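You operate a simulated robot arm through the tools that you are given. There is no shell and no other tool.

The job below is to be done with a simulated two-armed robot. You get a single attempt, and the scene is never put back.

Task
Empty the bath: heat off, basket up, drain it, lamp off.
Fine: turn the heat off before you open the drain, open the bath lid before you wind and leave it open, and shut the drain once the water is gone.

It is judged by the outcome, as a careful person would: the job done as asked, and still so three seconds after it is handed in. It fails if anything else is knocked over, pushed out of place, dropped, spilled or broken. Lids that push on must go on centred and level and be pressed home; caps that screw on are set level and turned clockwise until they are tight.

Robot
Two 7-joint arms with fingered hands on one trunk that stands fixed in place. Base frame: the origin is at the foot of the trunk, x ahead of it, y to its left, z up; the work surface is at about z = 860. Lengths are in mm, angles in rad, forces in N, time in s.
The left shoulder is at [36, 162, 1088], the right one opposite. Each reaches about 1215 mm from its shoulder. Payload 4 kg a hand.
The TCP of each hand is the grasp point between the finger pads, 36 mm short of the fingertips. In the tool frame z runs along the fingers and y along their closing line. The gripper opens to 124 mm; its body begins 42 mm behind the TCP. The gripper is a hand of 4 fingers: y runs from the thumb to the fingers, the wrist lies at [-15, -99, -189] in the tool frame.
Orientation is that of the tool frame in the base frame, as a unit quaternion [x, y, z, w]. With the fingers straight down and the wrist toward the robot, the tool's x, y and z point along [0, 1, 0], [1, 0, 0] and [0, 0, -1] of the base frame.

Tools
- The arms move only by the tool move_arm. It takes "left_deltas", "right_deltas" or both (then of equal length, played together; a hand with none holds still); each is a list of rows, each a list of 6 numbers: the shift along the tool's x, y, z in mm, then the turn, a rotation vector about the tool's x, y, z in rad. In form: [[x, y, z, wx, wy, wz], ...]. A call has 1 to 20 rows; each row shifts and turns the commanded pose from where the row before left it, along the tool's axes as they then stand. Each row takes 0.2 s and may step no farther than 50 mm and 0.15 rad from the row before; otherwise, the whole call is refused. A pose out of reach is approached as far as the arm can. The call stops where the force on the tool passes 90 N (or 10 N more than at its start, if that is more) or the arm is blocked; 0.2 s more then pass. In this call time passes only in rows, and 0.2 s behind the last. The reply holds the time, the measured pose of the TCP, the force on the tool along the base axes, the opening and the grip force, in the units named above and with some noise, with the torque about the TCP (base axes, N m) and any sound that the robot's microphone picked up.
- Cameras (640 x 400 px; columns grow to the right, rows downward): "scene" is now at [132.2, -43.5, 1340.3]; the picture's right is [-0.46, -0.89, 0.06], its down [-0.32, 0.10, -0.94] and it looks along [0.83, -0.45, -0.33] (base axes); focal length 214 px, centre (320, 200). "left" rides on the left gripper at [-75, -86, -123] in its tool frame; the picture's right is [-0.70, -0.34, 0.63], its down [0.64, -0.68, 0.35] and it looks along [0.32, 0.65, 0.69] (tool axes); focal length 275 px, centre (320, 200). "right" rides on the right gripper at [75, -86, -123] in its tool frame; the picture's right is [-0.70, 0.34, -0.63], its down [-0.64, -0.68, 0.35] and it looks along [-0.32, 0.65, 0.69] (tool axes); focal length 275 px, centre (320, 200). There is no depth. A picture from a camera that has moved, and an enlarged one, comes with that camera's place and axes in the base frame and with its lens.
- camera(camera): a new picture of that camera. It takes no simulated time.
- raise_lower(by): moves the trunk up (or, below 0, down) by that many mm; the arms and the scene camera ride with it, the base frame stays. It gives what a move gives, with no picture.
- set_fingers(index, middle, ring, thumb_bend, thumb_turn, hand): sets how far each is bent, from 0 (flat) to 1 (curled in); at 0.3 the hand is open as for a grip, at 0.7 the pads meet at the TCP. One left out holds its place. A second passes; each finger stops where it meets its share of the squeeze, and holds until it gets a number again. It is the only way to open and close the hand. It gives what a move gives, with no picture; readings hold the bend of each and the force on the fingers (four entries, about 0 where the hand has none), thumb and palm. thumb_turn goes from beside the hand (0) to across from the fingers (1), as for a grip.
- aim_head(pan, tilt): turns the head with the scene camera to pan (to the left, within 1.501 rad either way) and tilt (down, from -0.506 to 1.204), counted from straight ahead of the robot (the tilt from the chest, where the trunk bows). It gives what a move gives.
- close_up(camera, box): a new picture of the part [left, top, right, bottom] of that camera's present view, enlarged. It takes no simulated time.
- finish_job(): hands the job in; it is judged then, once.

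Places have to be worked out from the pictures, the camera data and where the tool is seen. Open the grippers and draw the arms clear of the work before you hand the job in, unless the task says otherwise.

The tools are called after "Call:" by a JSON object that holds its "fn" and its "kwargs". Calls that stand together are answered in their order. move_arm: Moves the arms, as the interface text tells. Its arguments: {"type":"object","properties":{"left_deltas":{"type":"array"},"right_deltas":{"type":"array"}},"required":[]} The other tools are called the same way: raise_lower (by) moves the trunk up or down; set_fingers (index, middle, ring, thumb_bend, thumb_turn, hand) moves the fingers one by one; aim_head (pan, tilt) turns the head that bears the scene camera; camera (camera) takes a picture; close_up (camera, box) takes an enlarged picture of a part of a camera's view; finish_job () hands the job in.

At the start:

```text
t: 0.0
left_position: [750.2, -70.0, 1440.9]
left_ee_rot: [0.707, 0.707, 0.0, 0.0]
left_contact_force: [-0.3, 0.1, 0.3]
left_ft_torque: [-0.04, -0.02, 0.03]
left_finger_gap: 123.5
left_grasp_force: 0.1
left_shape: jaw
left_bend: [0.3, 0.3, 0.3, 0.3, 0.98]
left_finger forces: [0.0, 0.0, 0.0, 0.0, 0.0, 0.0]
right_position: [527.7, -709.0, 1362.5]
right_ee_rot: [0.708, 0.707, 0.0, 0.0]
right_contact_force: [0.2, 0.1, -0.4]
right_ft_torque: [-0.03, 0.03, -0.01]
right_finger_gap: 123.6
right_grasp_force: 0.1
right_shape: jaw
right_bend: [0.3, 0.3, 0.3, 0.3, 0.98]
right_finger forces: [0.0, 0.1, 0.1, 0.0, 0.1, 0.0]
trunk travel left (down, up): [-250.0, 228.0]
head pan, tilt (commanded): [-0.482, 0.225]
```

scene: 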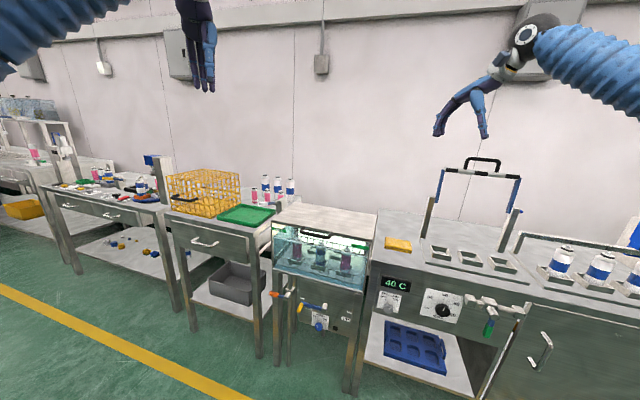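
right: 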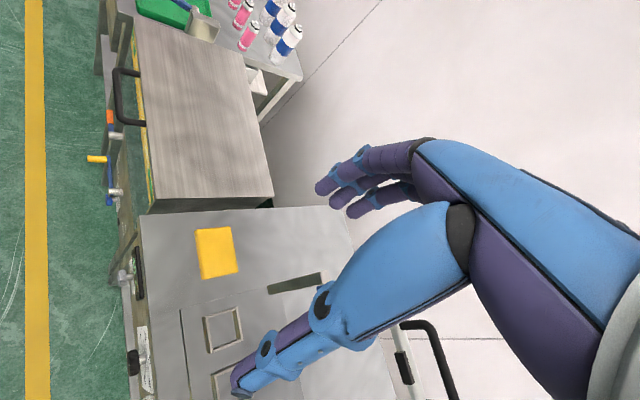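
left: 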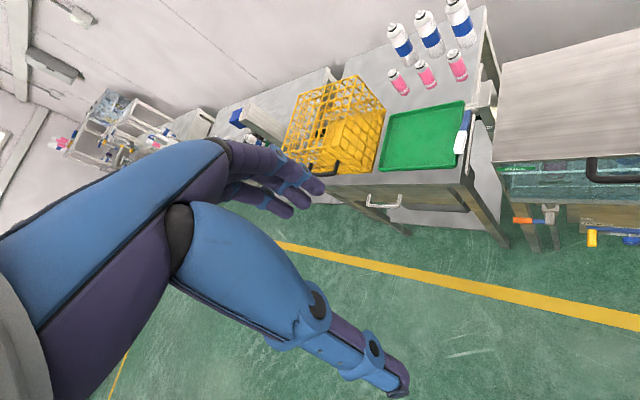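

I start by looking closely at the bath and the panels around it with enlarged views.

Call:
{"fn": "close_up", "kwargs": {"camera": "scene", "box": [255, 190, 395, 278]}}

Call:
{"fn": "close_up", "kwargs": {"camera": "scene", "box": [250, 270, 390, 358]}}

Call:
{"fn": "close_up", "kwargs": {"camera": "scene", "box": [360, 230, 560, 355]}}

Call:
{"fn": "close_up", "kwargs": {"camera": "scene", "box": [390, 140, 640, 296]}}

```text
4.55 times, centred on (325, 234) of scene
camera zoom: at [132.2, -43.5, 1340.3], right [-0.46, -0.89, 0.06], down [-0.32, 0.1, -0.94], along [0.83, -0.45, -0.33], focal length 975 px, centre (297, 46)
```

zoom: 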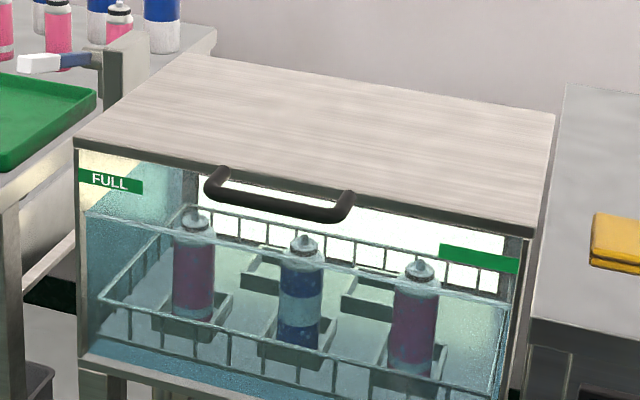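

```text
4.55 times, centred on (320, 314) of scene
camera zoom: at [132.2, -43.5, 1340.3], right [-0.46, -0.89, 0.06], down [-0.32, 0.1, -0.94], along [0.83, -0.45, -0.33], focal length 975 px, centre (320, -318)
```

zoom: 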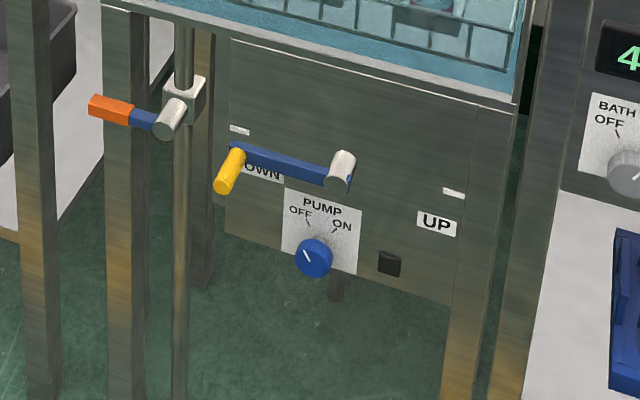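

```text
3.20 times, centred on (460, 292) of scene
camera zoom: at [132.2, -43.5, 1340.3], right [-0.46, -0.89, 0.06], down [-0.32, 0.1, -0.94], along [0.83, -0.45, -0.33], focal length 686 px, centre (-128, -96)
```

zoom: 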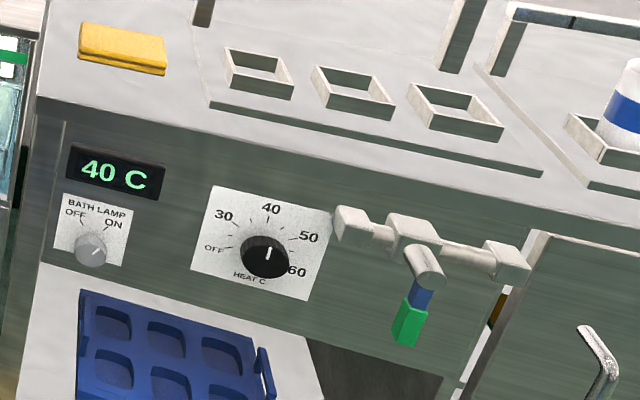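

```text
2.56 times, centred on (515, 218) of scene
camera zoom: at [132.2, -43.5, 1340.3], right [-0.46, -0.89, 0.06], down [-0.32, 0.1, -0.94], along [0.83, -0.45, -0.33], focal length 549 px, centre (-179, 154)
```

zoom: 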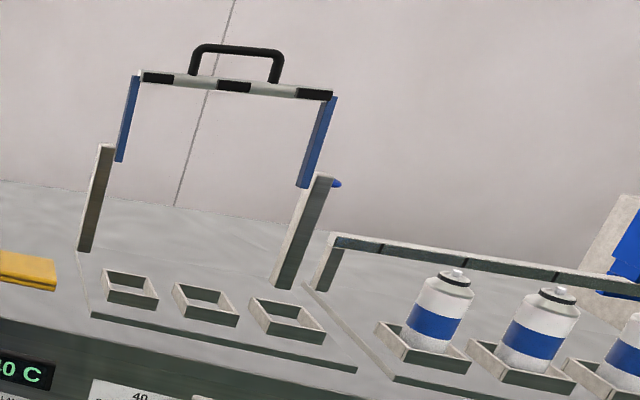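

The bath is ahead-right, with a lid handle at roughly (800,-400,935). I tilt the head down to see its lower panel better.

Call:
{"fn": "aim_head", "kwargs": {"pan": -0.5, "tilt": 0.6}}

Call:
{"fn": "camera", "kwargs": {"camera": "scene"}}

```text
t: 0.8
left_position: [749.3, -68.9, 1441.3]
left_ee_rot: [0.707, 0.707, 0.0, 0.0]
left_contact_force: [0.1, -0.4, 0.8]
left_ft_torque: [0.01, 0.03, 0.03]
left_finger_gap: 123.8
left_grasp_force: 0.0
left_shape: jaw
left_bend: [0.3, 0.3, 0.3, 0.3, 0.98]
left_finger forces: [0.0, 0.0, 0.1, 0.0, 0.1, 0.0]
right_position: [526.3, -708.5, 1362.6]
right_ee_rot: [0.707, 0.707, 0.0, -0.001]
right_contact_force: [0.2, 0.4, -0.1]
right_ft_torque: [0.02, 0.0, 0.02]
right_finger_gap: 123.6
right_grasp_force: 0.1
right_shape: jaw
right_bend: [0.3, 0.3, 0.3, 0.3, 0.98]
right_finger forces: [0.0, 0.1, 0.1, 0.1, 0.1, 0.0]
trunk travel left (down, up): [-250.0, 228.0]
head pan, tilt (commanded): [-0.499, 0.6]
```

```text
taken
camera scene: at [122.8, -42.6, 1306.8], right [-0.47, -0.88, 0.06], down [-0.59, 0.27, -0.76], along [0.65, -0.4, -0.65], focal length 214 px, centre (320, 200)
```

scene: 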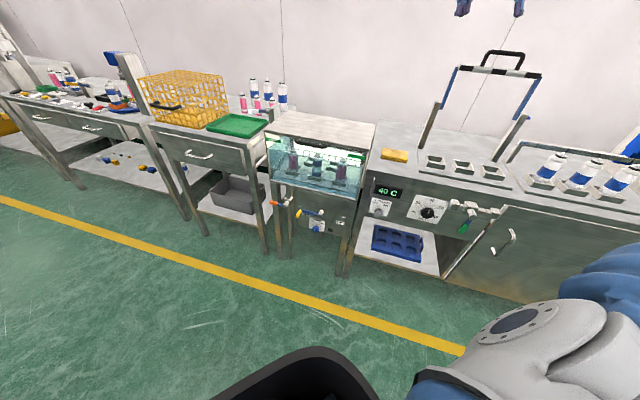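

The whole bath is in view now. I enlarge the different parts for measurement.

Call:
{"fn": "close_up", "kwargs": {"camera": "scene", "box": [255, 175, 365, 244]}}

Call:
{"fn": "close_up", "kwargs": {"camera": "scene", "box": [360, 140, 520, 240]}}

Call:
{"fn": "close_up", "kwargs": {"camera": "scene", "box": [260, 105, 388, 185]}}

Call:
{"fn": "close_up", "kwargs": {"camera": "right", "box": [60, 0, 300, 150]}}

Call:
{"fn": "close_up", "kwargs": {"camera": "right", "box": [60, 100, 300, 250]}}

Call:
{"fn": "close_up", "kwargs": {"camera": "left", "box": [480, 60, 640, 260]}}

```text
5.80 times, centred on (310, 210) of scene
camera zoom: at [122.8, -42.6, 1306.8], right [-0.47, -0.88, 0.06], down [-0.59, 0.27, -0.76], along [0.65, -0.4, -0.65], focal length 1243 px, centre (378, 145)
```

zoom: 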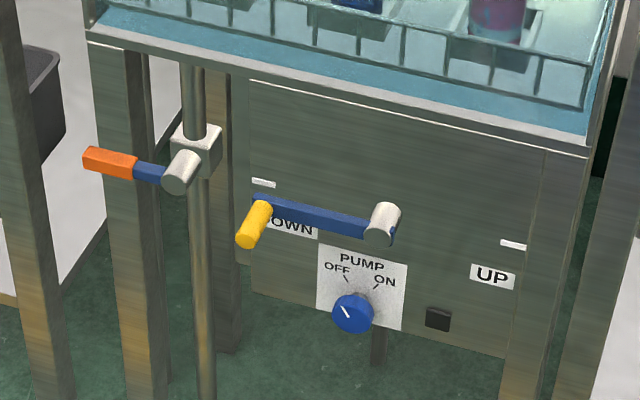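

```text
4.00 times, centred on (440, 190) of scene
camera zoom: at [122.8, -42.6, 1306.8], right [-0.47, -0.88, 0.06], down [-0.59, 0.27, -0.76], along [0.65, -0.4, -0.65], focal length 858 px, centre (-160, 240)
```

zoom: 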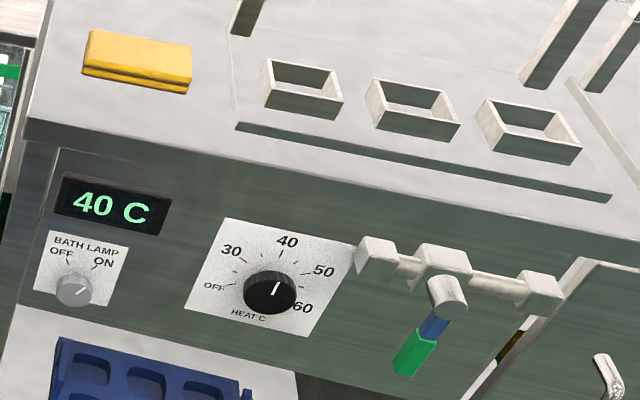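

```text
5.00 times, centred on (324, 145) of scene
camera zoom: at [122.8, -42.6, 1306.8], right [-0.47, -0.88, 0.06], down [-0.59, 0.27, -0.76], along [0.65, -0.4, -0.65], focal length 1072 px, centre (300, 475)
```

zoom: 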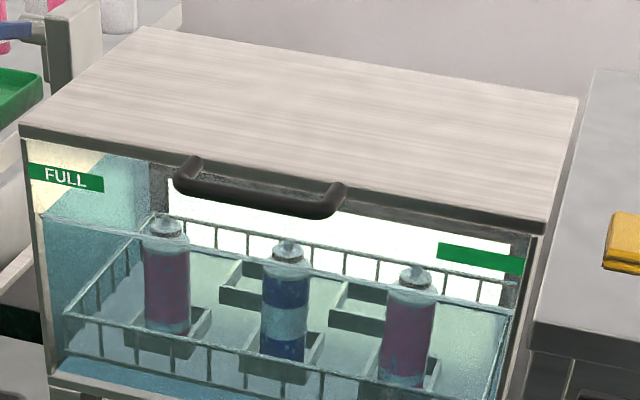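

```text
2.67 times, centred on (180, 75) of right
camera zoom: at [441.4, -631.4, 1486.9], right [0.34, -0.7, 0.63], down [-0.68, -0.64, -0.35], along [0.65, -0.32, -0.69], focal length 734 px, centre (693, 533)
```

zoom: 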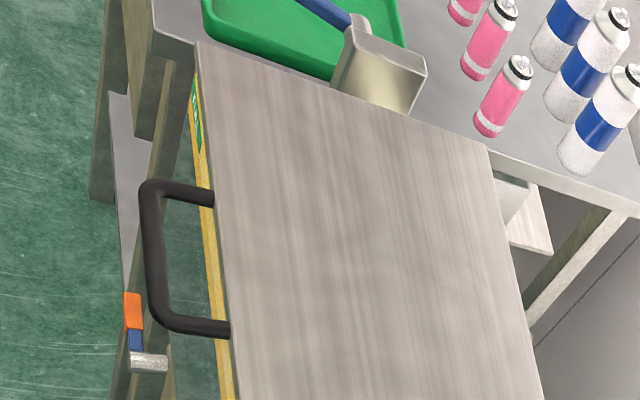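

```text
2.67 times, centred on (180, 175) of right
camera zoom: at [441.4, -631.4, 1486.9], right [0.34, -0.7, 0.63], down [-0.68, -0.64, -0.35], along [0.65, -0.32, -0.69], focal length 734 px, centre (693, 267)
```

zoom: 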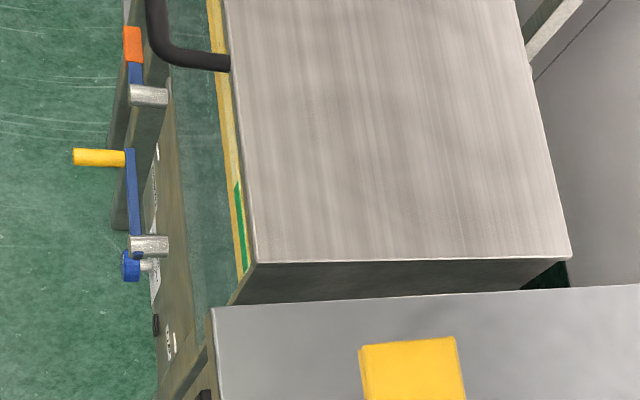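

```text
2.00 times, centred on (560, 160) of left
camera zoom: at [664.2, -144.0, 1562.3], right [-0.34, -0.7, -0.63], down [-0.68, 0.64, -0.35], along [0.65, 0.32, -0.69], focal length 551 px, centre (-160, 280)
```

zoom: 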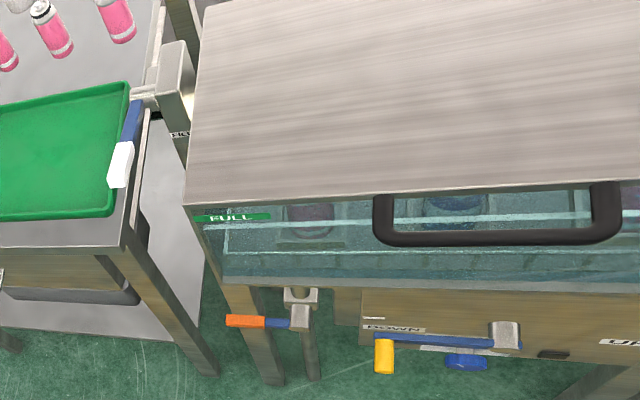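

There are three valves: white (labelled something like "FILL"), orange under the tank, and green on the right. I zoom in further on the labels and pipes to be sure which is the drain.

Call:
{"fn": "close_up", "kwargs": {"camera": "left", "box": [540, 70, 600, 145]}}

Call:
{"fn": "close_up", "kwargs": {"camera": "left", "box": [570, 170, 640, 258]}}

Call:
{"fn": "close_up", "kwargs": {"camera": "scene", "box": [255, 180, 305, 280]}}

Call:
{"fn": "close_up", "kwargs": {"camera": "scene", "box": [430, 190, 510, 240]}}

Call:
{"fn": "close_up", "kwargs": {"camera": "scene", "box": [335, 140, 385, 171]}}

Call:
{"fn": "close_up", "kwargs": {"camera": "scene", "box": [300, 195, 360, 240]}}

```text
5.33 times, centred on (570, 108) of left
camera zoom: at [664.2, -144.0, 1562.3], right [-0.34, -0.7, -0.63], down [-0.68, 0.64, -0.35], along [0.65, 0.32, -0.69], focal length 1468 px, centre (-1013, 693)
```

zoom: 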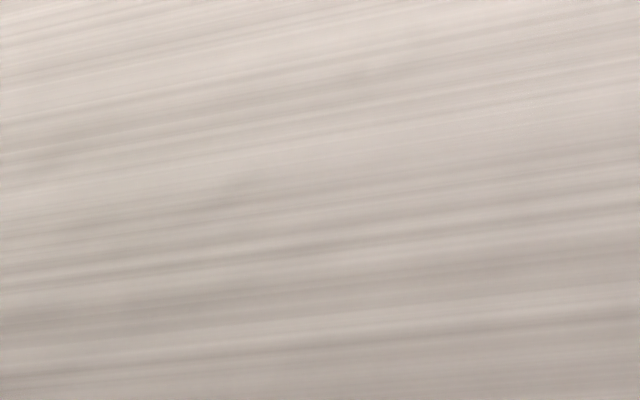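

```text
4.55 times, centred on (605, 214) of left
camera zoom: at [664.2, -144.0, 1562.3], right [-0.34, -0.7, -0.63], down [-0.68, 0.64, -0.35], along [0.65, 0.32, -0.69], focal length 1251 px, centre (-976, 136)
```

zoom: 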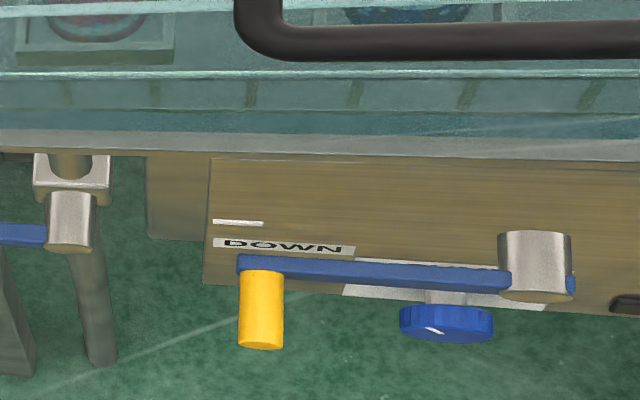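

```text
4.00 times, centred on (280, 230) of scene
camera zoom: at [122.8, -42.6, 1306.8], right [-0.47, -0.88, 0.06], down [-0.59, 0.27, -0.76], along [0.65, -0.4, -0.65], focal length 858 px, centre (480, 80)
```

zoom: 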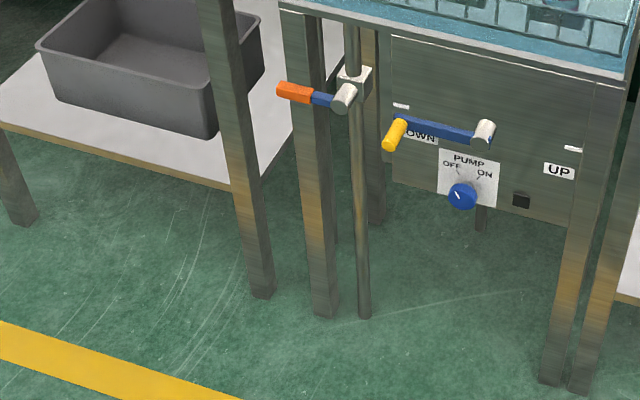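

```text
8.00 times, centred on (470, 215) of scene
camera zoom: at [122.8, -42.6, 1306.8], right [-0.47, -0.88, 0.06], down [-0.59, 0.27, -0.76], along [0.65, -0.4, -0.65], focal length 1716 px, centre (-880, 80)
```

zoom: 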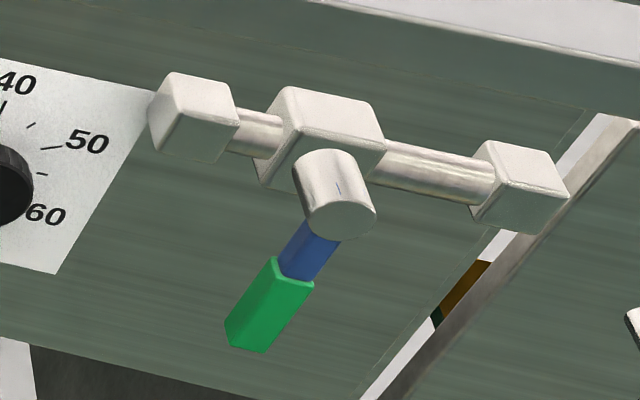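

```text
12.80 times, centred on (360, 156) of scene
camera zoom: at [122.8, -42.6, 1306.8], right [-0.47, -0.88, 0.06], down [-0.59, 0.27, -0.76], along [0.65, -0.4, -0.65], focal length 2745 px, centre (-192, 770)
```

zoom: 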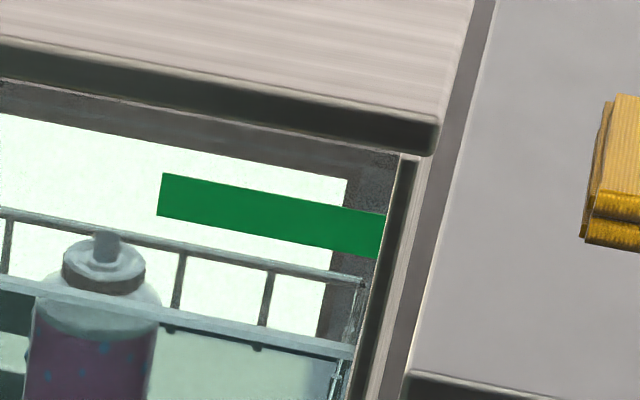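

```text
8.89 times, centred on (330, 218) of scene
camera zoom: at [122.8, -42.6, 1306.8], right [-0.47, -0.88, 0.06], down [-0.59, 0.27, -0.76], along [0.65, -0.4, -0.65], focal length 1906 px, centre (231, 44)
```

zoom: 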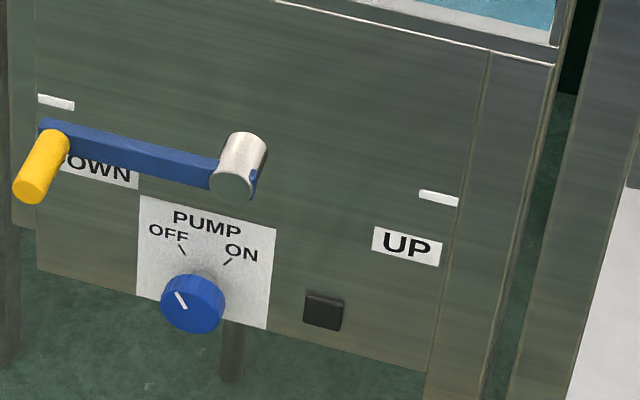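

The bath front runs at about 45° to my frame, and the lid handle bar spans roughly (834,-359) to (752,-442) at z≈940. I look at the knob panel from the right hand camera, and the white valve from the scene and left cameras.

Call:
{"fn": "close_up", "kwargs": {"camera": "right", "box": [80, 230, 240, 400]}}

Call:
{"fn": "close_up", "kwargs": {"camera": "scene", "box": [190, 75, 300, 160]}}

Call:
{"fn": "close_up", "kwargs": {"camera": "left", "box": [430, 60, 530, 200]}}

Call:
{"fn": "close_up", "kwargs": {"camera": "scene", "box": [410, 40, 560, 200]}}

```text
2.35 times, centred on (160, 315) of right
camera zoom: at [441.4, -631.4, 1486.9], right [0.34, -0.7, 0.63], down [-0.68, -0.64, -0.35], along [0.65, -0.32, -0.69], focal length 648 px, centre (696, -71)
```

zoom: 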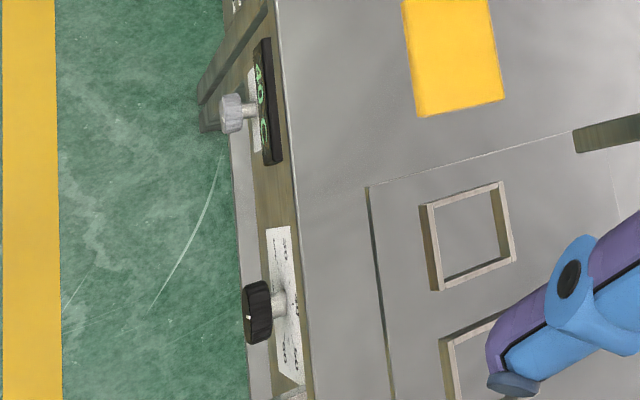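

```text
4.71 times, centred on (245, 118) of scene
camera zoom: at [122.8, -42.6, 1306.8], right [-0.47, -0.88, 0.06], down [-0.59, 0.27, -0.76], along [0.65, -0.4, -0.65], focal length 1009 px, centre (673, 588)
```

zoom: 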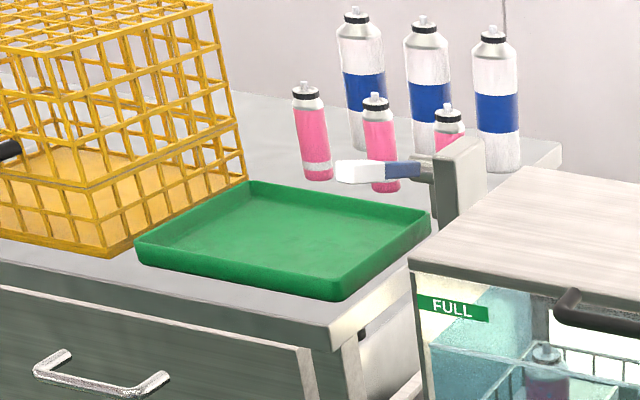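

```text
2.86 times, centred on (480, 130) of left
camera zoom: at [664.2, -144.0, 1562.3], right [-0.34, -0.7, -0.63], down [-0.68, 0.64, -0.35], along [0.65, 0.32, -0.69], focal length 786 px, centre (-137, 400)
```

zoom: 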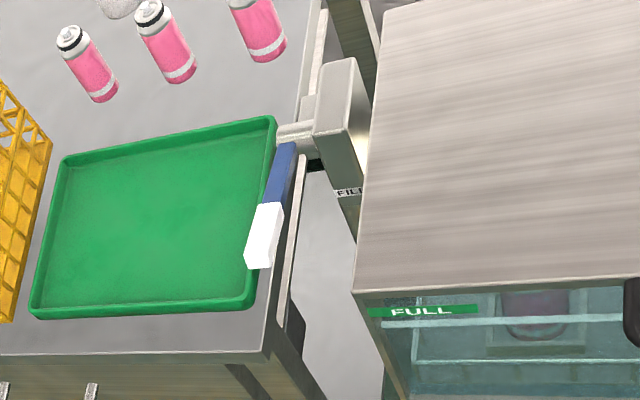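

```text
2.50 times, centred on (485, 120) of scene
camera zoom: at [122.8, -42.6, 1306.8], right [-0.47, -0.88, 0.06], down [-0.59, 0.27, -0.76], along [0.65, -0.4, -0.65], focal length 536 px, centre (-92, 400)
```

zoom: 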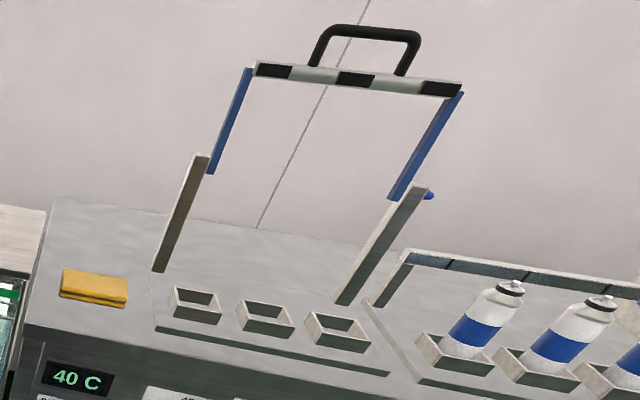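

Estimates: heat knob about (451,-758,731), lamp knob about (582,-631,669), crank handle about (825,-356,562), drain (orange) lever about (961,-276,555). I first yaw the right hand to face the panel (45° right) and draw it back out, clear of the bench.

Call:
{"fn": "move_arm", "kwargs": {"right_deltas": [[0, 0, 0, 0, 0, 0.131], [0, 0, 0, 0, 0, 0.131], [0, 0, 0, 0, 0, 0.131], [0, 0, 0, 0, 0, 0.131], [0, 0, 0, 0, 0, 0.131], [0, 0, 0, 0, 0, 0.131], [0, -40, 0, 0, 0, 0], [0, -40, 0, 0, 0, 0], [0, -40, 0, 0, 0, 0], [0, -40, 0, 0, 0, 0], [0, -40, 0, 0, 0, 0], [0, -40, 0, 0, 0, 0]]}}

```text
t: 3.5
left_position: [748.3, -67.9, 1440.7]
left_ee_rot: [0.707, 0.708, -0.001, 0.0]
left_contact_force: [-0.3, -0.6, 0.3]
left_ft_torque: [-0.03, -0.02, -0.01]
left_finger_gap: 124.0
left_grasp_force: 0.1
left_shape: jaw
left_bend: [0.3, 0.3, 0.3, 0.3, 0.98]
left_finger forces: [0.0, 0.0, 0.0, 0.0, 0.0, 0.0]
right_position: [357.1, -535.9, 1363.7]
right_ee_rot: [0.924, 0.382, 0.0, -0.001]
right_contact_force: [-0.5, -0.7, 0.6]
right_ft_torque: [0.01, -0.01, 0.0]
right_finger_gap: 123.9
right_grasp_force: 0.0
right_shape: jaw
right_bend: [0.3, 0.3, 0.3, 0.3, 0.98]
right_finger forces: [0.1, 0.1, 0.0, 0.1, 0.1, 0.1]
trunk travel left (down, up): [-250.0, 228.0]
head pan, tilt (commanded): [-0.499, 0.6]
```

Yaw worked as expected. Now I pitch the hand so that the fingers point horizontally at the panel.

Call:
{"fn": "move_arm", "kwargs": {"right_deltas": [[0, 0, 0, -0.1428, 0, 0], [0, 0, 0, -0.1428, 0, 0], [0, 0, 0, -0.1428, 0, 0], [0, 0, 0, -0.1428, 0, 0], [0, 0, 0, -0.1428, 0, 0], [0, 0, 0, -0.1428, 0, 0], [0, 0, 0, -0.1428, 0, 0], [0, 0, 0, -0.1428, 0, 0], [0, 0, 0, -0.1428, 0, 0], [0, 0, 0, -0.1428, 0, 0], [0, 0, 0, -0.1428, 0, 0]]}}

Call:
{"fn": "aim_head", "kwargs": {"pan": -0.9, "tilt": 0.3}}

Call:
{"fn": "camera", "kwargs": {"camera": "scene"}}

Call:
{"fn": "camera", "kwargs": {"camera": "right"}}

```text
t: 5.8
left_position: [749.1, -68.9, 1441.4]
left_ee_rot: [0.708, 0.706, 0.0, -0.001]
left_contact_force: [-0.2, -0.3, 0.8]
left_ft_torque: [0.05, -0.03, -0.01]
left_finger_gap: 123.6
left_grasp_force: 0.1
left_shape: jaw
left_bend: [0.3, 0.3, 0.3, 0.3, 0.98]
left_finger forces: [0.0, 0.1, 0.1, 0.0, 0.0, 0.1]
right_position: [399.0, -576.7, 1423.5]
right_ee_rot: [0.653, 0.271, 0.271, 0.653]
right_contact_force: [0.0, -0.9, 0.0]
right_ft_torque: [0.02, 0.01, 0.0]
right_finger_gap: 123.8
right_grasp_force: 0.1
right_shape: jaw
right_bend: [0.3, 0.3, 0.3, 0.3, 0.98]
right_finger forces: [0.0, 0.0, 0.1, 0.1, 0.1, 0.0]
right hand out of reach, approached as far as the arm can: row 7, 8, 9, 10, 11
trunk travel left (down, up): [-250.0, 228.0]
head pan, tilt (commanded): [-0.499, 0.6]
```

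```text
t: 6.7
left_position: [748.2, -69.0, 1441.5]
left_ee_rot: [0.707, 0.707, -0.001, 0.0]
left_contact_force: [-0.3, 0.7, 0.4]
left_ft_torque: [0.02, -0.03, -0.02]
left_finger_gap: 123.8
left_grasp_force: 0.1
left_shape: jaw
left_bend: [0.3, 0.3, 0.3, 0.3, 0.98]
left_finger forces: [0.1, 0.0, 0.1, 0.0, 0.0, 0.0]
right_position: [398.8, -575.8, 1424.7]
right_ee_rot: [0.654, 0.27, 0.27, 0.653]
right_contact_force: [0.0, 0.2, 0.2]
right_ft_torque: [0.0, -0.01, -0.01]
right_finger_gap: 123.7
right_grasp_force: 0.1
right_shape: jaw
right_bend: [0.3, 0.3, 0.3, 0.3, 0.98]
right_finger forces: [0.0, 0.0, 0.1, 0.0, 0.0, 0.0]
trunk travel left (down, up): [-250.0, 228.0]
head pan, tilt (commanded): [-0.901, 0.3]
```

```text
taken
camera scene: at [106.8, -73.4, 1336.3], right [-0.78, -0.62, 0.1], down [-0.3, 0.23, -0.92], along [0.55, -0.75, -0.37], focal length 214 px, centre (320, 200)
```

scene: 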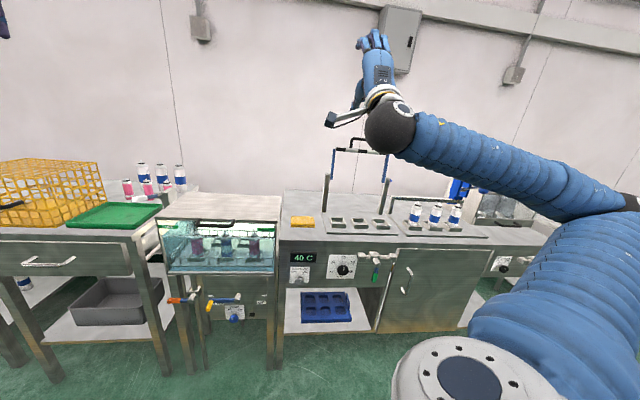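

```text
taken
camera right: at [364.6, -434.4, 1340.4], right [-0.94, -0.04, 0.34], down [-0.21, -0.7, -0.68], along [0.27, -0.71, 0.65], focal length 275 px, centre (320, 200)
```

right: 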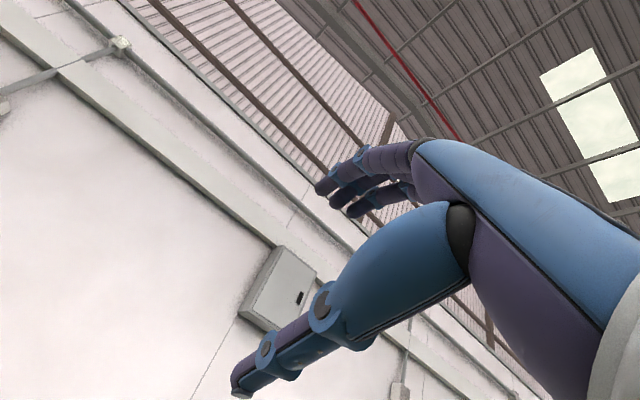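

The fingers now point at the panel; I lower the hand to knob height well in front of the panel, to check the reach there.

Call:
{"fn": "move_arm", "kwargs": {"right_deltas": [[-8, -45, 0, 0, 0, 0], [-8, -45, 0, 0, 0, 0], [-8, -45, 0, 0, 0, 0], [-8, -45, 0, 0, 0, 0], [-8, -45, 0, 0, 0, 0], [-8, -45, 0, 0, 0, 0], [-8, -45, 0, 0, 0, 0], [-8, -45, 0, 0, 0, 0], [-8, -45, 0, 0, 0, 0], [-8, -45, 0, 0, 0, 0]]}}

Call:
{"fn": "camera", "kwargs": {"camera": "scene"}}

Call:
{"fn": "camera", "kwargs": {"camera": "right"}}

```text
t: 8.9
left_position: [750.6, -70.1, 1440.2]
left_ee_rot: [0.707, 0.707, 0.0, -0.001]
left_contact_force: [0.4, -0.5, 0.4]
left_ft_torque: [0.04, -0.02, 0.0]
left_finger_gap: 123.9
left_grasp_force: 0.0
left_shape: jaw
left_bend: [0.3, 0.3, 0.3, 0.3, 0.98]
left_finger forces: [0.1, 0.0, 0.0, 0.0, 0.0, 0.0]
right_position: [392.4, -693.1, 1008.8]
right_ee_rot: [0.654, 0.27, 0.27, 0.653]
right_contact_force: [-0.3, 0.3, -0.8]
right_ft_torque: [0.01, 0.01, -0.01]
right_finger_gap: 123.8
right_grasp_force: 0.0
right_shape: jaw
right_bend: [0.3, 0.3, 0.3, 0.3, 0.98]
right_finger forces: [0.1, 0.1, 0.0, 0.1, 0.0, 0.0]
right hand out of reach, approached as far as the arm can: row 1, 2, 3, 4, 5
trunk travel left (down, up): [-250.0, 228.0]
head pan, tilt (commanded): [-0.901, 0.3]
```

```text
taken
camera scene: at [107.5, -74.1, 1336.2], right [-0.78, -0.62, 0.1], down [-0.3, 0.23, -0.92], along [0.55, -0.75, -0.37], focal length 214 px, centre (320, 200)
```

scene: 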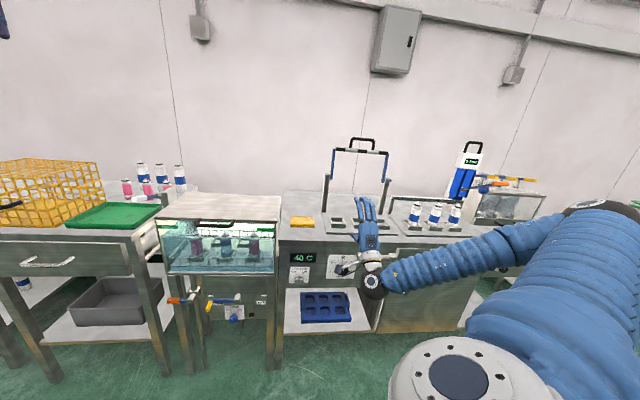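

```text
taken
camera right: at [359.8, -550.5, 924.1], right [-0.94, -0.04, 0.34], down [-0.21, -0.7, -0.68], along [0.27, -0.71, 0.65], focal length 275 px, centre (320, 200)
```

right: 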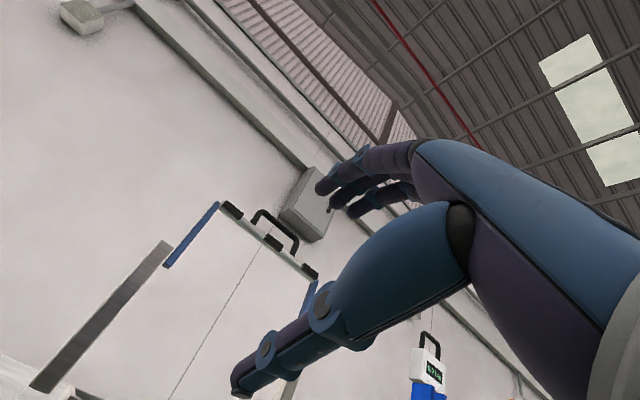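

The hand is at (392,-693,1009), over the near bench edge region. I check the far-right objects quickly too, since similar handles appear there.

Call:
{"fn": "close_up", "kwargs": {"camera": "scene", "box": [430, 130, 570, 280]}}

Call:
{"fn": "close_up", "kwargs": {"camera": "scene", "box": [150, 220, 290, 330]}}

Call:
{"fn": "close_up", "kwargs": {"camera": "scene", "box": [275, 235, 415, 335]}}

```text
2.67 times, centred on (500, 205) of scene
camera zoom: at [107.5, -74.1, 1336.2], right [-0.78, -0.62, 0.1], down [-0.3, 0.23, -0.92], along [0.55, -0.75, -0.37], focal length 572 px, centre (-160, 187)
```

zoom: 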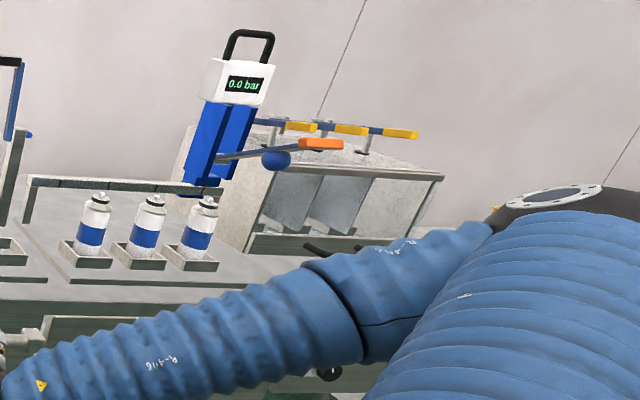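

```text
3.64 times, centred on (220, 275) of scene
camera zoom: at [107.5, -74.1, 1336.2], right [-0.78, -0.62, 0.1], down [-0.3, 0.23, -0.92], along [0.55, -0.75, -0.37], focal length 780 px, centre (684, -73)
```

zoom: 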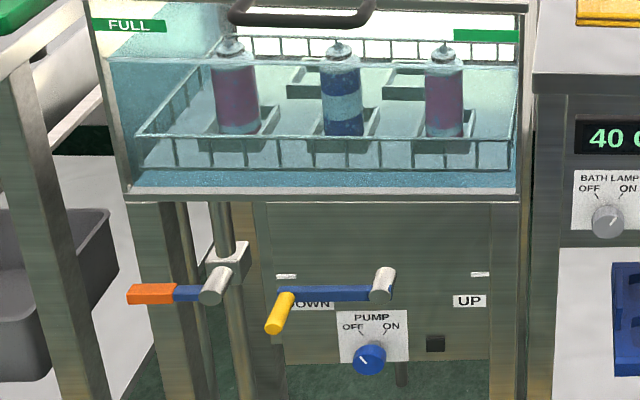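

```text
4.00 times, centred on (345, 285) of scene
camera zoom: at [107.5, -74.1, 1336.2], right [-0.78, -0.62, 0.1], down [-0.3, 0.23, -0.92], along [0.55, -0.75, -0.37], focal length 858 px, centre (220, -140)
```

zoom: 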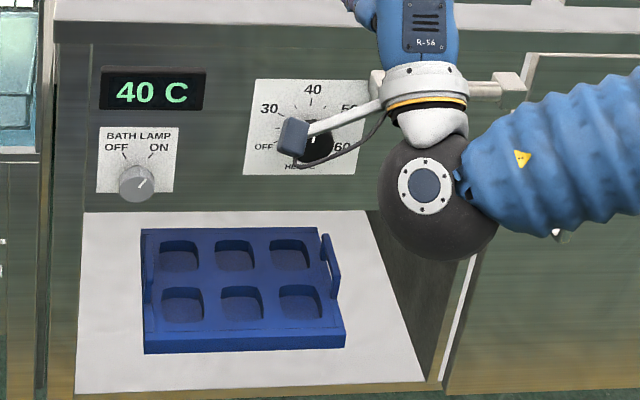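

The hand is directly in front of the heat knob column. I back off 50 mm, drop to about knob height, and test the roll range (clockwise first) before touching anything.

Call:
{"fn": "move_arm", "kwargs": {"right_deltas": [[0, 0, -25, 0, 0, 0], [0, 0, -25, 0, 0, 0], [0, -45, 0, 0, 0, 0], [0, -45, 0, 0, 0, 0], [0, -45, 0, 0, 0, 0], [0, -45, 0, 0, 0, 0], [0, -45, 0, 0, 0, 0], [0, -45, 0, 0, 0, 0], [0, 0, 0, 0, 0, 0.15], [0, 0, 0, 0, 0, 0.15], [0, 0, 0, 0, 0, 0.15], [0, 0, 0, 0, 0, 0.15], [0, 0, 0, 0, 0, 0.15], [0, 0, 0, 0, 0, 0.15], [0, 0, 0, 0, 0, 0.15]]}}

Call:
{"fn": "camera", "kwargs": {"camera": "scene"}}

Call:
{"fn": "camera", "kwargs": {"camera": "right"}}

```text
t: 12.1
left_position: [748.3, -68.7, 1442.3]
left_ee_rot: [0.707, 0.707, 0.0, 0.0]
left_contact_force: [0.7, -0.1, 0.4]
left_ft_torque: [-0.02, -0.01, 0.0]
left_finger_gap: 123.7
left_grasp_force: 0.0
left_shape: jaw
left_bend: [0.3, 0.3, 0.3, 0.3, 0.98]
left_finger forces: [0.1, 0.0, 0.0, 0.0, 0.1, 0.1]
right_position: [348.2, -729.7, 863.0]
right_ee_rot: [0.702, -0.094, 0.561, 0.429]
right_contact_force: [-0.3, -0.3, -0.8]
right_ft_torque: [-0.04, 0.02, -0.01]
right_finger_gap: 124.0
right_grasp_force: 0.2
right_shape: jaw
right_bend: [0.3, 0.3, 0.3, 0.3, 0.98]
right_finger forces: [0.0, 0.1, 0.0, 0.0, 0.1, 0.1]
right hand out of reach, approached as far as the arm can: row 7, 8, 9, 10, 11, 12, 13, 14, 15
trunk travel left (down, up): [-250.0, 228.0]
head pan, tilt (commanded): [-0.901, 0.3]
```

```text
taken
camera scene: at [105.8, -73.3, 1336.5], right [-0.78, -0.62, 0.1], down [-0.3, 0.23, -0.93], along [0.55, -0.75, -0.37], focal length 214 px, centre (320, 200)
```

scene: 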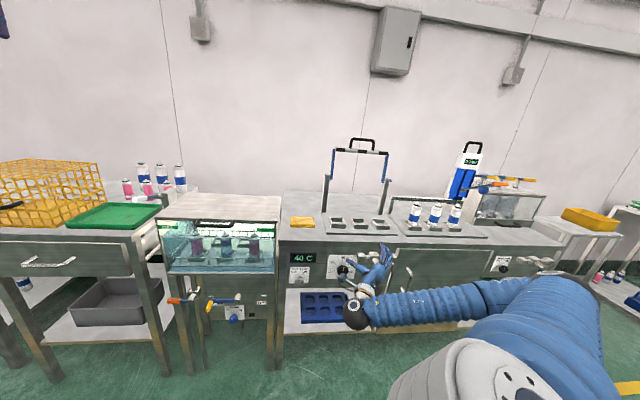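

```text
taken
camera right: at [340.9, -561.7, 887.4], right [-0.9, 0.0, -0.44], down [0.43, -0.05, -0.9], along [-0.02, -1.0, 0.05], focal length 275 px, centre (320, 200)
```

right: 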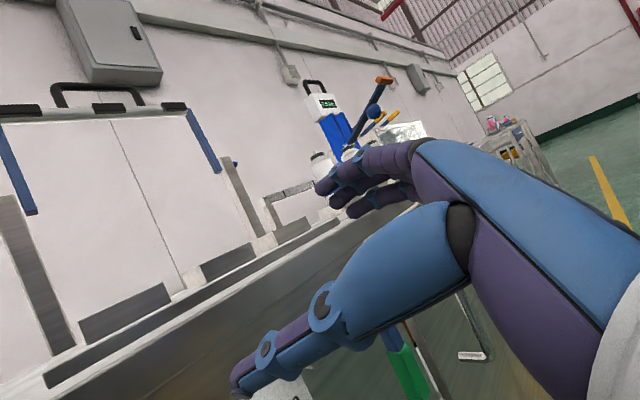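

The roll is fine but the arm can't get low enough with the trunk this high. I lift the hand, lower the trunk by 200 mm, and try again so the forearm lies flatter.

Call:
{"fn": "move_arm", "kwargs": {"right_deltas": [[36, 20, 0, 0, 0, 0], [36, 20, 0, 0, 0, 0], [36, 20, 0, 0, 0, 0], [36, 20, 0, 0, 0, 0], [36, 20, 0, 0, 0, 0]]}}

Call:
{"fn": "raise_lower", "kwargs": {"by": -200}}

Call:
{"fn": "camera", "kwargs": {"camera": "scene"}}

Call:
{"fn": "camera", "kwargs": {"camera": "left"}}

```text
t: 13.3
left_position: [748.5, -68.6, 1441.5]
left_ee_rot: [0.707, 0.708, 0.0, 0.0]
left_contact_force: [-0.2, 0.3, 0.5]
left_ft_torque: [0.0, -0.05, -0.01]
left_finger_gap: 123.8
left_grasp_force: 0.0
left_shape: jaw
left_bend: [0.3, 0.3, 0.3, 0.3, 0.98]
left_finger forces: [0.1, 0.1, 0.1, 0.0, 0.1, 0.0]
right_position: [350.5, -726.3, 1069.8]
right_ee_rot: [0.701, -0.093, 0.561, 0.43]
right_contact_force: [0.1, 0.3, 0.2]
right_ft_torque: [0.01, -0.01, 0.0]
right_finger_gap: 124.1
right_grasp_force: 0.1
right_shape: jaw
right_bend: [0.3, 0.3, 0.3, 0.3, 0.98]
right_finger forces: [0.0, 0.0, 0.0, 0.0, 0.0, 0.0]
trunk travel left (down, up): [-250.0, 228.0]
head pan, tilt (commanded): [-0.901, 0.3]
```

```text
t: 15.5
left_position: [748.2, -68.4, 1243.2]
left_ee_rot: [0.707, 0.707, 0.0, 0.001]
left_contact_force: [-0.7, 0.6, 0.1]
left_ft_torque: [-0.01, -0.01, 0.0]
left_finger_gap: 123.7
left_grasp_force: 0.0
left_shape: jaw
left_bend: [0.3, 0.3, 0.3, 0.3, 0.98]
left_finger forces: [0.0, 0.1, 0.0, 0.0, 0.0, 0.0]
right_position: [388.2, -729.5, 752.3]
right_ee_rot: [0.773, -0.031, 0.456, 0.439]
right_contact_force: [-0.5, 0.9, 0.6]
right_ft_torque: [-0.01, 0.02, -0.01]
right_finger_gap: 124.0
right_grasp_force: 0.0
right_shape: jaw
right_bend: [0.3, 0.3, 0.3, 0.3, 0.98]
right_finger forces: [0.0, 0.0, 0.0, 0.0, 0.1, 0.0]
trunk travel left (down, up): [-50.0, 428.0]
head pan, tilt (commanded): [-0.901, 0.3]
```

```text
taken
camera scene: at [236.6, -73.3, 1073.7], right [-0.71, -0.62, 0.33], down [-0.57, 0.23, -0.79], along [0.41, -0.75, -0.52], focal length 214 px, centre (320, 200)
```

scene: 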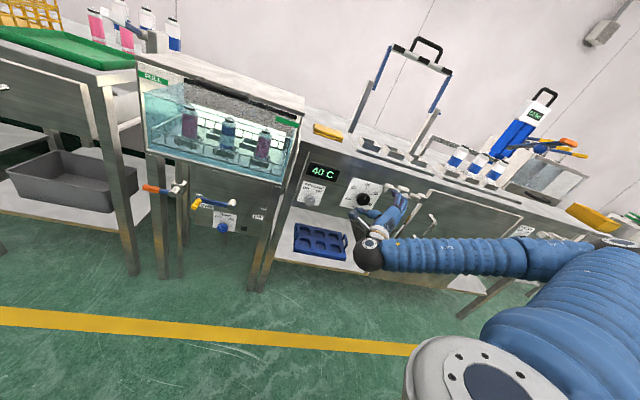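

```text
taken
camera left: at [662.5, -143.8, 1364.0], right [-0.34, -0.7, -0.63], down [-0.68, 0.64, -0.35], along [0.65, 0.32, -0.69], focal length 275 px, centre (320, 200)
```

left: 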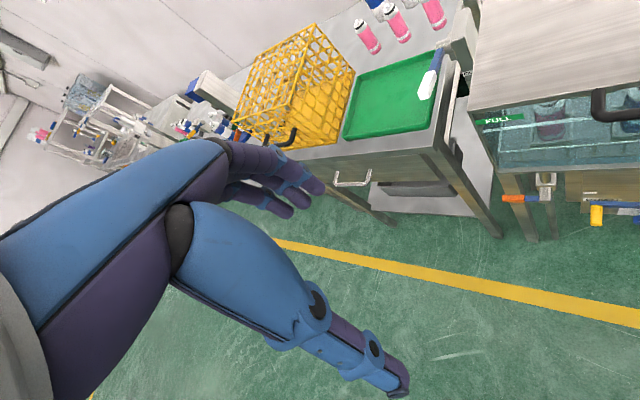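

Lowering also bows the trunk, and the right hand tilted a bit. I back the hand off and restore its orientation square to the panel, checking whether it is in reach now.

Call:
{"fn": "move_arm", "kwargs": {"right_deltas": [[0, 0, -40, 0, 0, 0], [0, 0, -20, -0.049, 0.086, 0.099], [0, 0, 0, -0.049, 0.086, 0.099]]}}

Call:
{"fn": "camera", "kwargs": {"camera": "right"}}

```text
t: 16.3
left_position: [749.8, -70.2, 1240.8]
left_ee_rot: [0.707, 0.707, 0.001, 0.0]
left_contact_force: [-0.9, -0.1, 0.8]
left_ft_torque: [0.01, -0.01, 0.02]
left_finger_gap: 123.8
left_grasp_force: 0.0
left_shape: jaw
left_bend: [0.3, 0.3, 0.3, 0.3, 0.98]
left_finger forces: [0.0, 0.0, 0.1, 0.1, 0.1, 0.0]
right_position: [377.3, -723.3, 748.5]
right_ee_rot: [0.702, -0.092, 0.559, 0.431]
right_contact_force: [-0.1, -1.1, -0.5]
right_ft_torque: [0.01, -0.02, 0.04]
right_finger_gap: 123.9
right_grasp_force: 0.1
right_shape: jaw
right_bend: [0.3, 0.3, 0.3, 0.3, 0.98]
right_finger forces: [0.0, 0.0, 0.0, 0.0, 0.0, 0.0]
right hand out of reach, approached as far as the arm can: row 1, 2
trunk travel left (down, up): [-50.0, 428.0]
head pan, tilt (commanded): [-0.901, 0.3]
```

```text
taken
camera right: at [369.7, -556.4, 771.6], right [-0.9, 0.0, -0.43], down [0.43, -0.05, -0.9], along [-0.02, -1.0, 0.05], focal length 275 px, centre (320, 200)
```

right: 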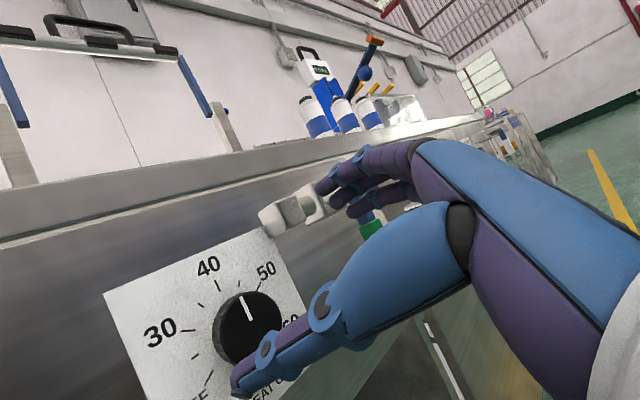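

In this orientation the camera gives a fine view of the heat knob (pointing to ~40). The green valve would be close to the fingers on the right, so I roll counter-clockwise so the fingers sit above and the thumb below, and half-close the hand.

Call:
{"fn": "move_arm", "kwargs": {"right_deltas": [[0, 0, 0, 0, 0, -0.15], [0, 0, 0, 0, 0, -0.15], [0, 0, 0, 0, 0, -0.15], [0, 0, 0, 0, 0, -0.15], [0, 0, 0, 0, 0, -0.15], [0, 0, 0, 0, 0, -0.15], [0, 0, 0, 0, 0, -0.147]]}}

Call:
{"fn": "set_fingers", "kwargs": {"hand": "right", "index": 0.45, "middle": 0.45, "ring": 0.45, "thumb_bend": 0.45}}

Call:
{"fn": "camera", "kwargs": {"camera": "right"}}

Call:
{"fn": "close_up", "kwargs": {"camera": "scene", "box": [280, 150, 440, 290]}}

```text
t: 17.9
left_position: [749.9, -69.4, 1239.2]
left_ee_rot: [0.707, 0.707, 0.0, 0.0]
left_contact_force: [-0.8, 0.2, 0.1]
left_ft_torque: [0.0, 0.01, 0.02]
left_finger_gap: 123.8
left_grasp_force: 0.1
left_shape: jaw
left_bend: [0.3, 0.3, 0.3, 0.3, 0.98]
left_finger forces: [0.0, 0.1, 0.0, 0.0, 0.0, 0.1]
right_position: [376.9, -723.5, 749.3]
right_ee_rot: [0.654, 0.272, 0.267, 0.653]
right_contact_force: [0.3, -0.3, 0.0]
right_ft_torque: [0.0, 0.02, 0.02]
right_finger_gap: 124.1
right_grasp_force: 0.0
right_shape: jaw
right_bend: [0.3, 0.3, 0.3, 0.3, 0.98]
right_finger forces: [0.0, 0.0, 0.1, 0.1, 0.1, 0.1]
trunk travel left (down, up): [-50.0, 428.0]
head pan, tilt (commanded): [-0.901, 0.3]
```

```text
t: 18.9
left_position: [748.8, -68.3, 1241.5]
left_ee_rot: [0.706, 0.708, 0.0, 0.0]
left_contact_force: [0.7, 1.0, -0.2]
left_ft_torque: [-0.01, 0.02, -0.02]
left_finger_gap: 123.8
left_grasp_force: 0.0
left_shape: jaw
left_bend: [0.3, 0.3, 0.3, 0.3, 0.98]
left_finger forces: [0.1, 0.0, 0.0, 0.0, 0.0, 0.0]
right_position: [376.4, -724.7, 748.2]
right_ee_rot: [0.654, 0.272, 0.269, 0.652]
right_contact_force: [0.0, -0.2, 0.2]
right_ft_torque: [0.0, 0.0, 0.0]
right_finger_gap: 78.0
right_grasp_force: 0.1
right_shape: fingers
right_bend: [0.45, 0.45, 0.45, 0.45, 0.98]
right_finger forces: [0.1, 0.0, 0.0, 0.0, 0.1, 0.1]
trunk travel left (down, up): [-50.0, 428.0]
head pan, tilt (commanded): [-0.901, 0.3]
```

```text
taken
camera right: at [342.9, -582.1, 664.4], right [-0.94, -0.04, 0.34], down [-0.21, -0.7, -0.68], along [0.27, -0.71, 0.65], focal length 275 px, centre (320, 200)
```

right: 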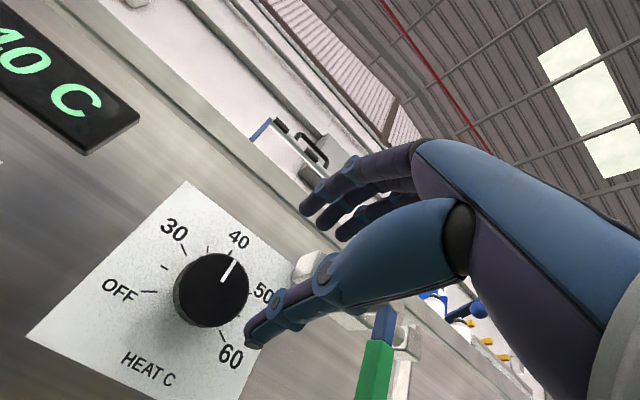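

```text
2.86 times, centred on (360, 220) of scene
camera zoom: at [237.4, -73.3, 1073.1], right [-0.71, -0.62, 0.33], down [-0.57, 0.23, -0.79], along [0.41, -0.75, -0.52], focal length 613 px, centre (206, 143)
```

zoom: 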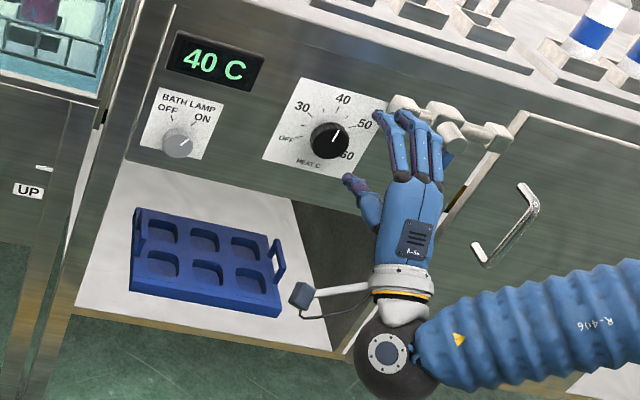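

The knob triangulates to roughly (450,-758,721), i.e. about 28 mm left of and 27 mm below my grasp point. I align laterally and take half the forward distance, then look again.

Call:
{"fn": "move_arm", "kwargs": {"right_deltas": [[14, -14, 0, 0, 0, 0], [14, -13, 0, 0, 0, 0], [0, 0, 15, 0, 0, 0], [0, 0, 15, 0, 0, 0]]}}

Call:
{"fn": "camera", "kwargs": {"camera": "right"}}

Call:
{"fn": "close_up", "kwargs": {"camera": "scene", "box": [300, 160, 420, 260]}}

```text
t: 19.9
left_position: [749.7, -69.4, 1239.7]
left_ee_rot: [0.707, 0.707, -0.001, -0.001]
left_contact_force: [0.0, 0.1, 0.0]
left_ft_torque: [0.0, -0.01, 0.0]
left_finger_gap: 123.8
left_grasp_force: 0.0
left_shape: jaw
left_bend: [0.3, 0.3, 0.3, 0.3, 0.98]
left_finger forces: [0.0, 0.0, 0.1, 0.0, 0.1, 0.0]
right_position: [417.3, -725.7, 720.6]
right_ee_rot: [0.654, 0.271, 0.27, 0.653]
right_contact_force: [0.2, 0.3, 0.4]
right_ft_torque: [0.01, -0.05, 0.02]
right_finger_gap: 78.2
right_grasp_force: 0.1
right_shape: fingers
right_bend: [0.45, 0.45, 0.45, 0.45, 0.98]
right_finger forces: [0.0, 0.0, 0.0, 0.0, 0.0, 0.1]
trunk travel left (down, up): [-50.0, 428.0]
head pan, tilt (commanded): [-0.901, 0.3]
```

```text
taken
camera right: at [383.9, -583.6, 635.9], right [-0.94, -0.04, 0.34], down [-0.21, -0.7, -0.68], along [0.27, -0.71, 0.65], focal length 275 px, centre (320, 200)
```

right: 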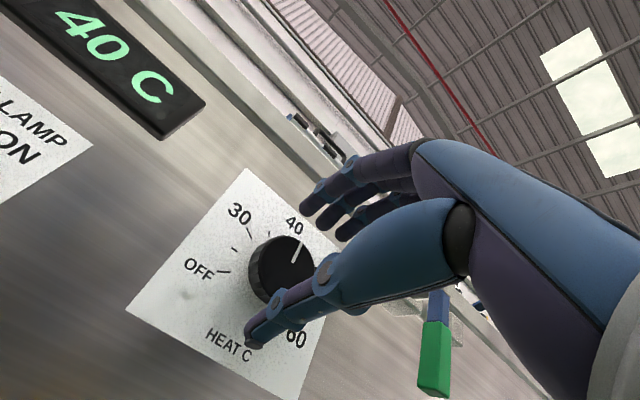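

```text
4.00 times, centred on (360, 210) of scene
camera zoom: at [237.5, -73.4, 1073.0], right [-0.71, -0.62, 0.33], down [-0.57, 0.23, -0.79], along [0.41, -0.75, -0.52], focal length 858 px, centre (160, 160)
```

zoom: 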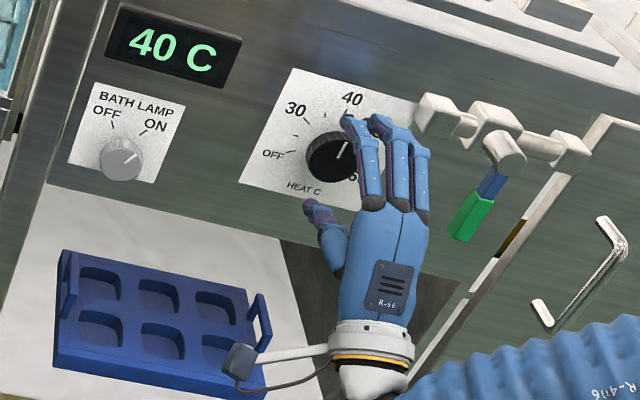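

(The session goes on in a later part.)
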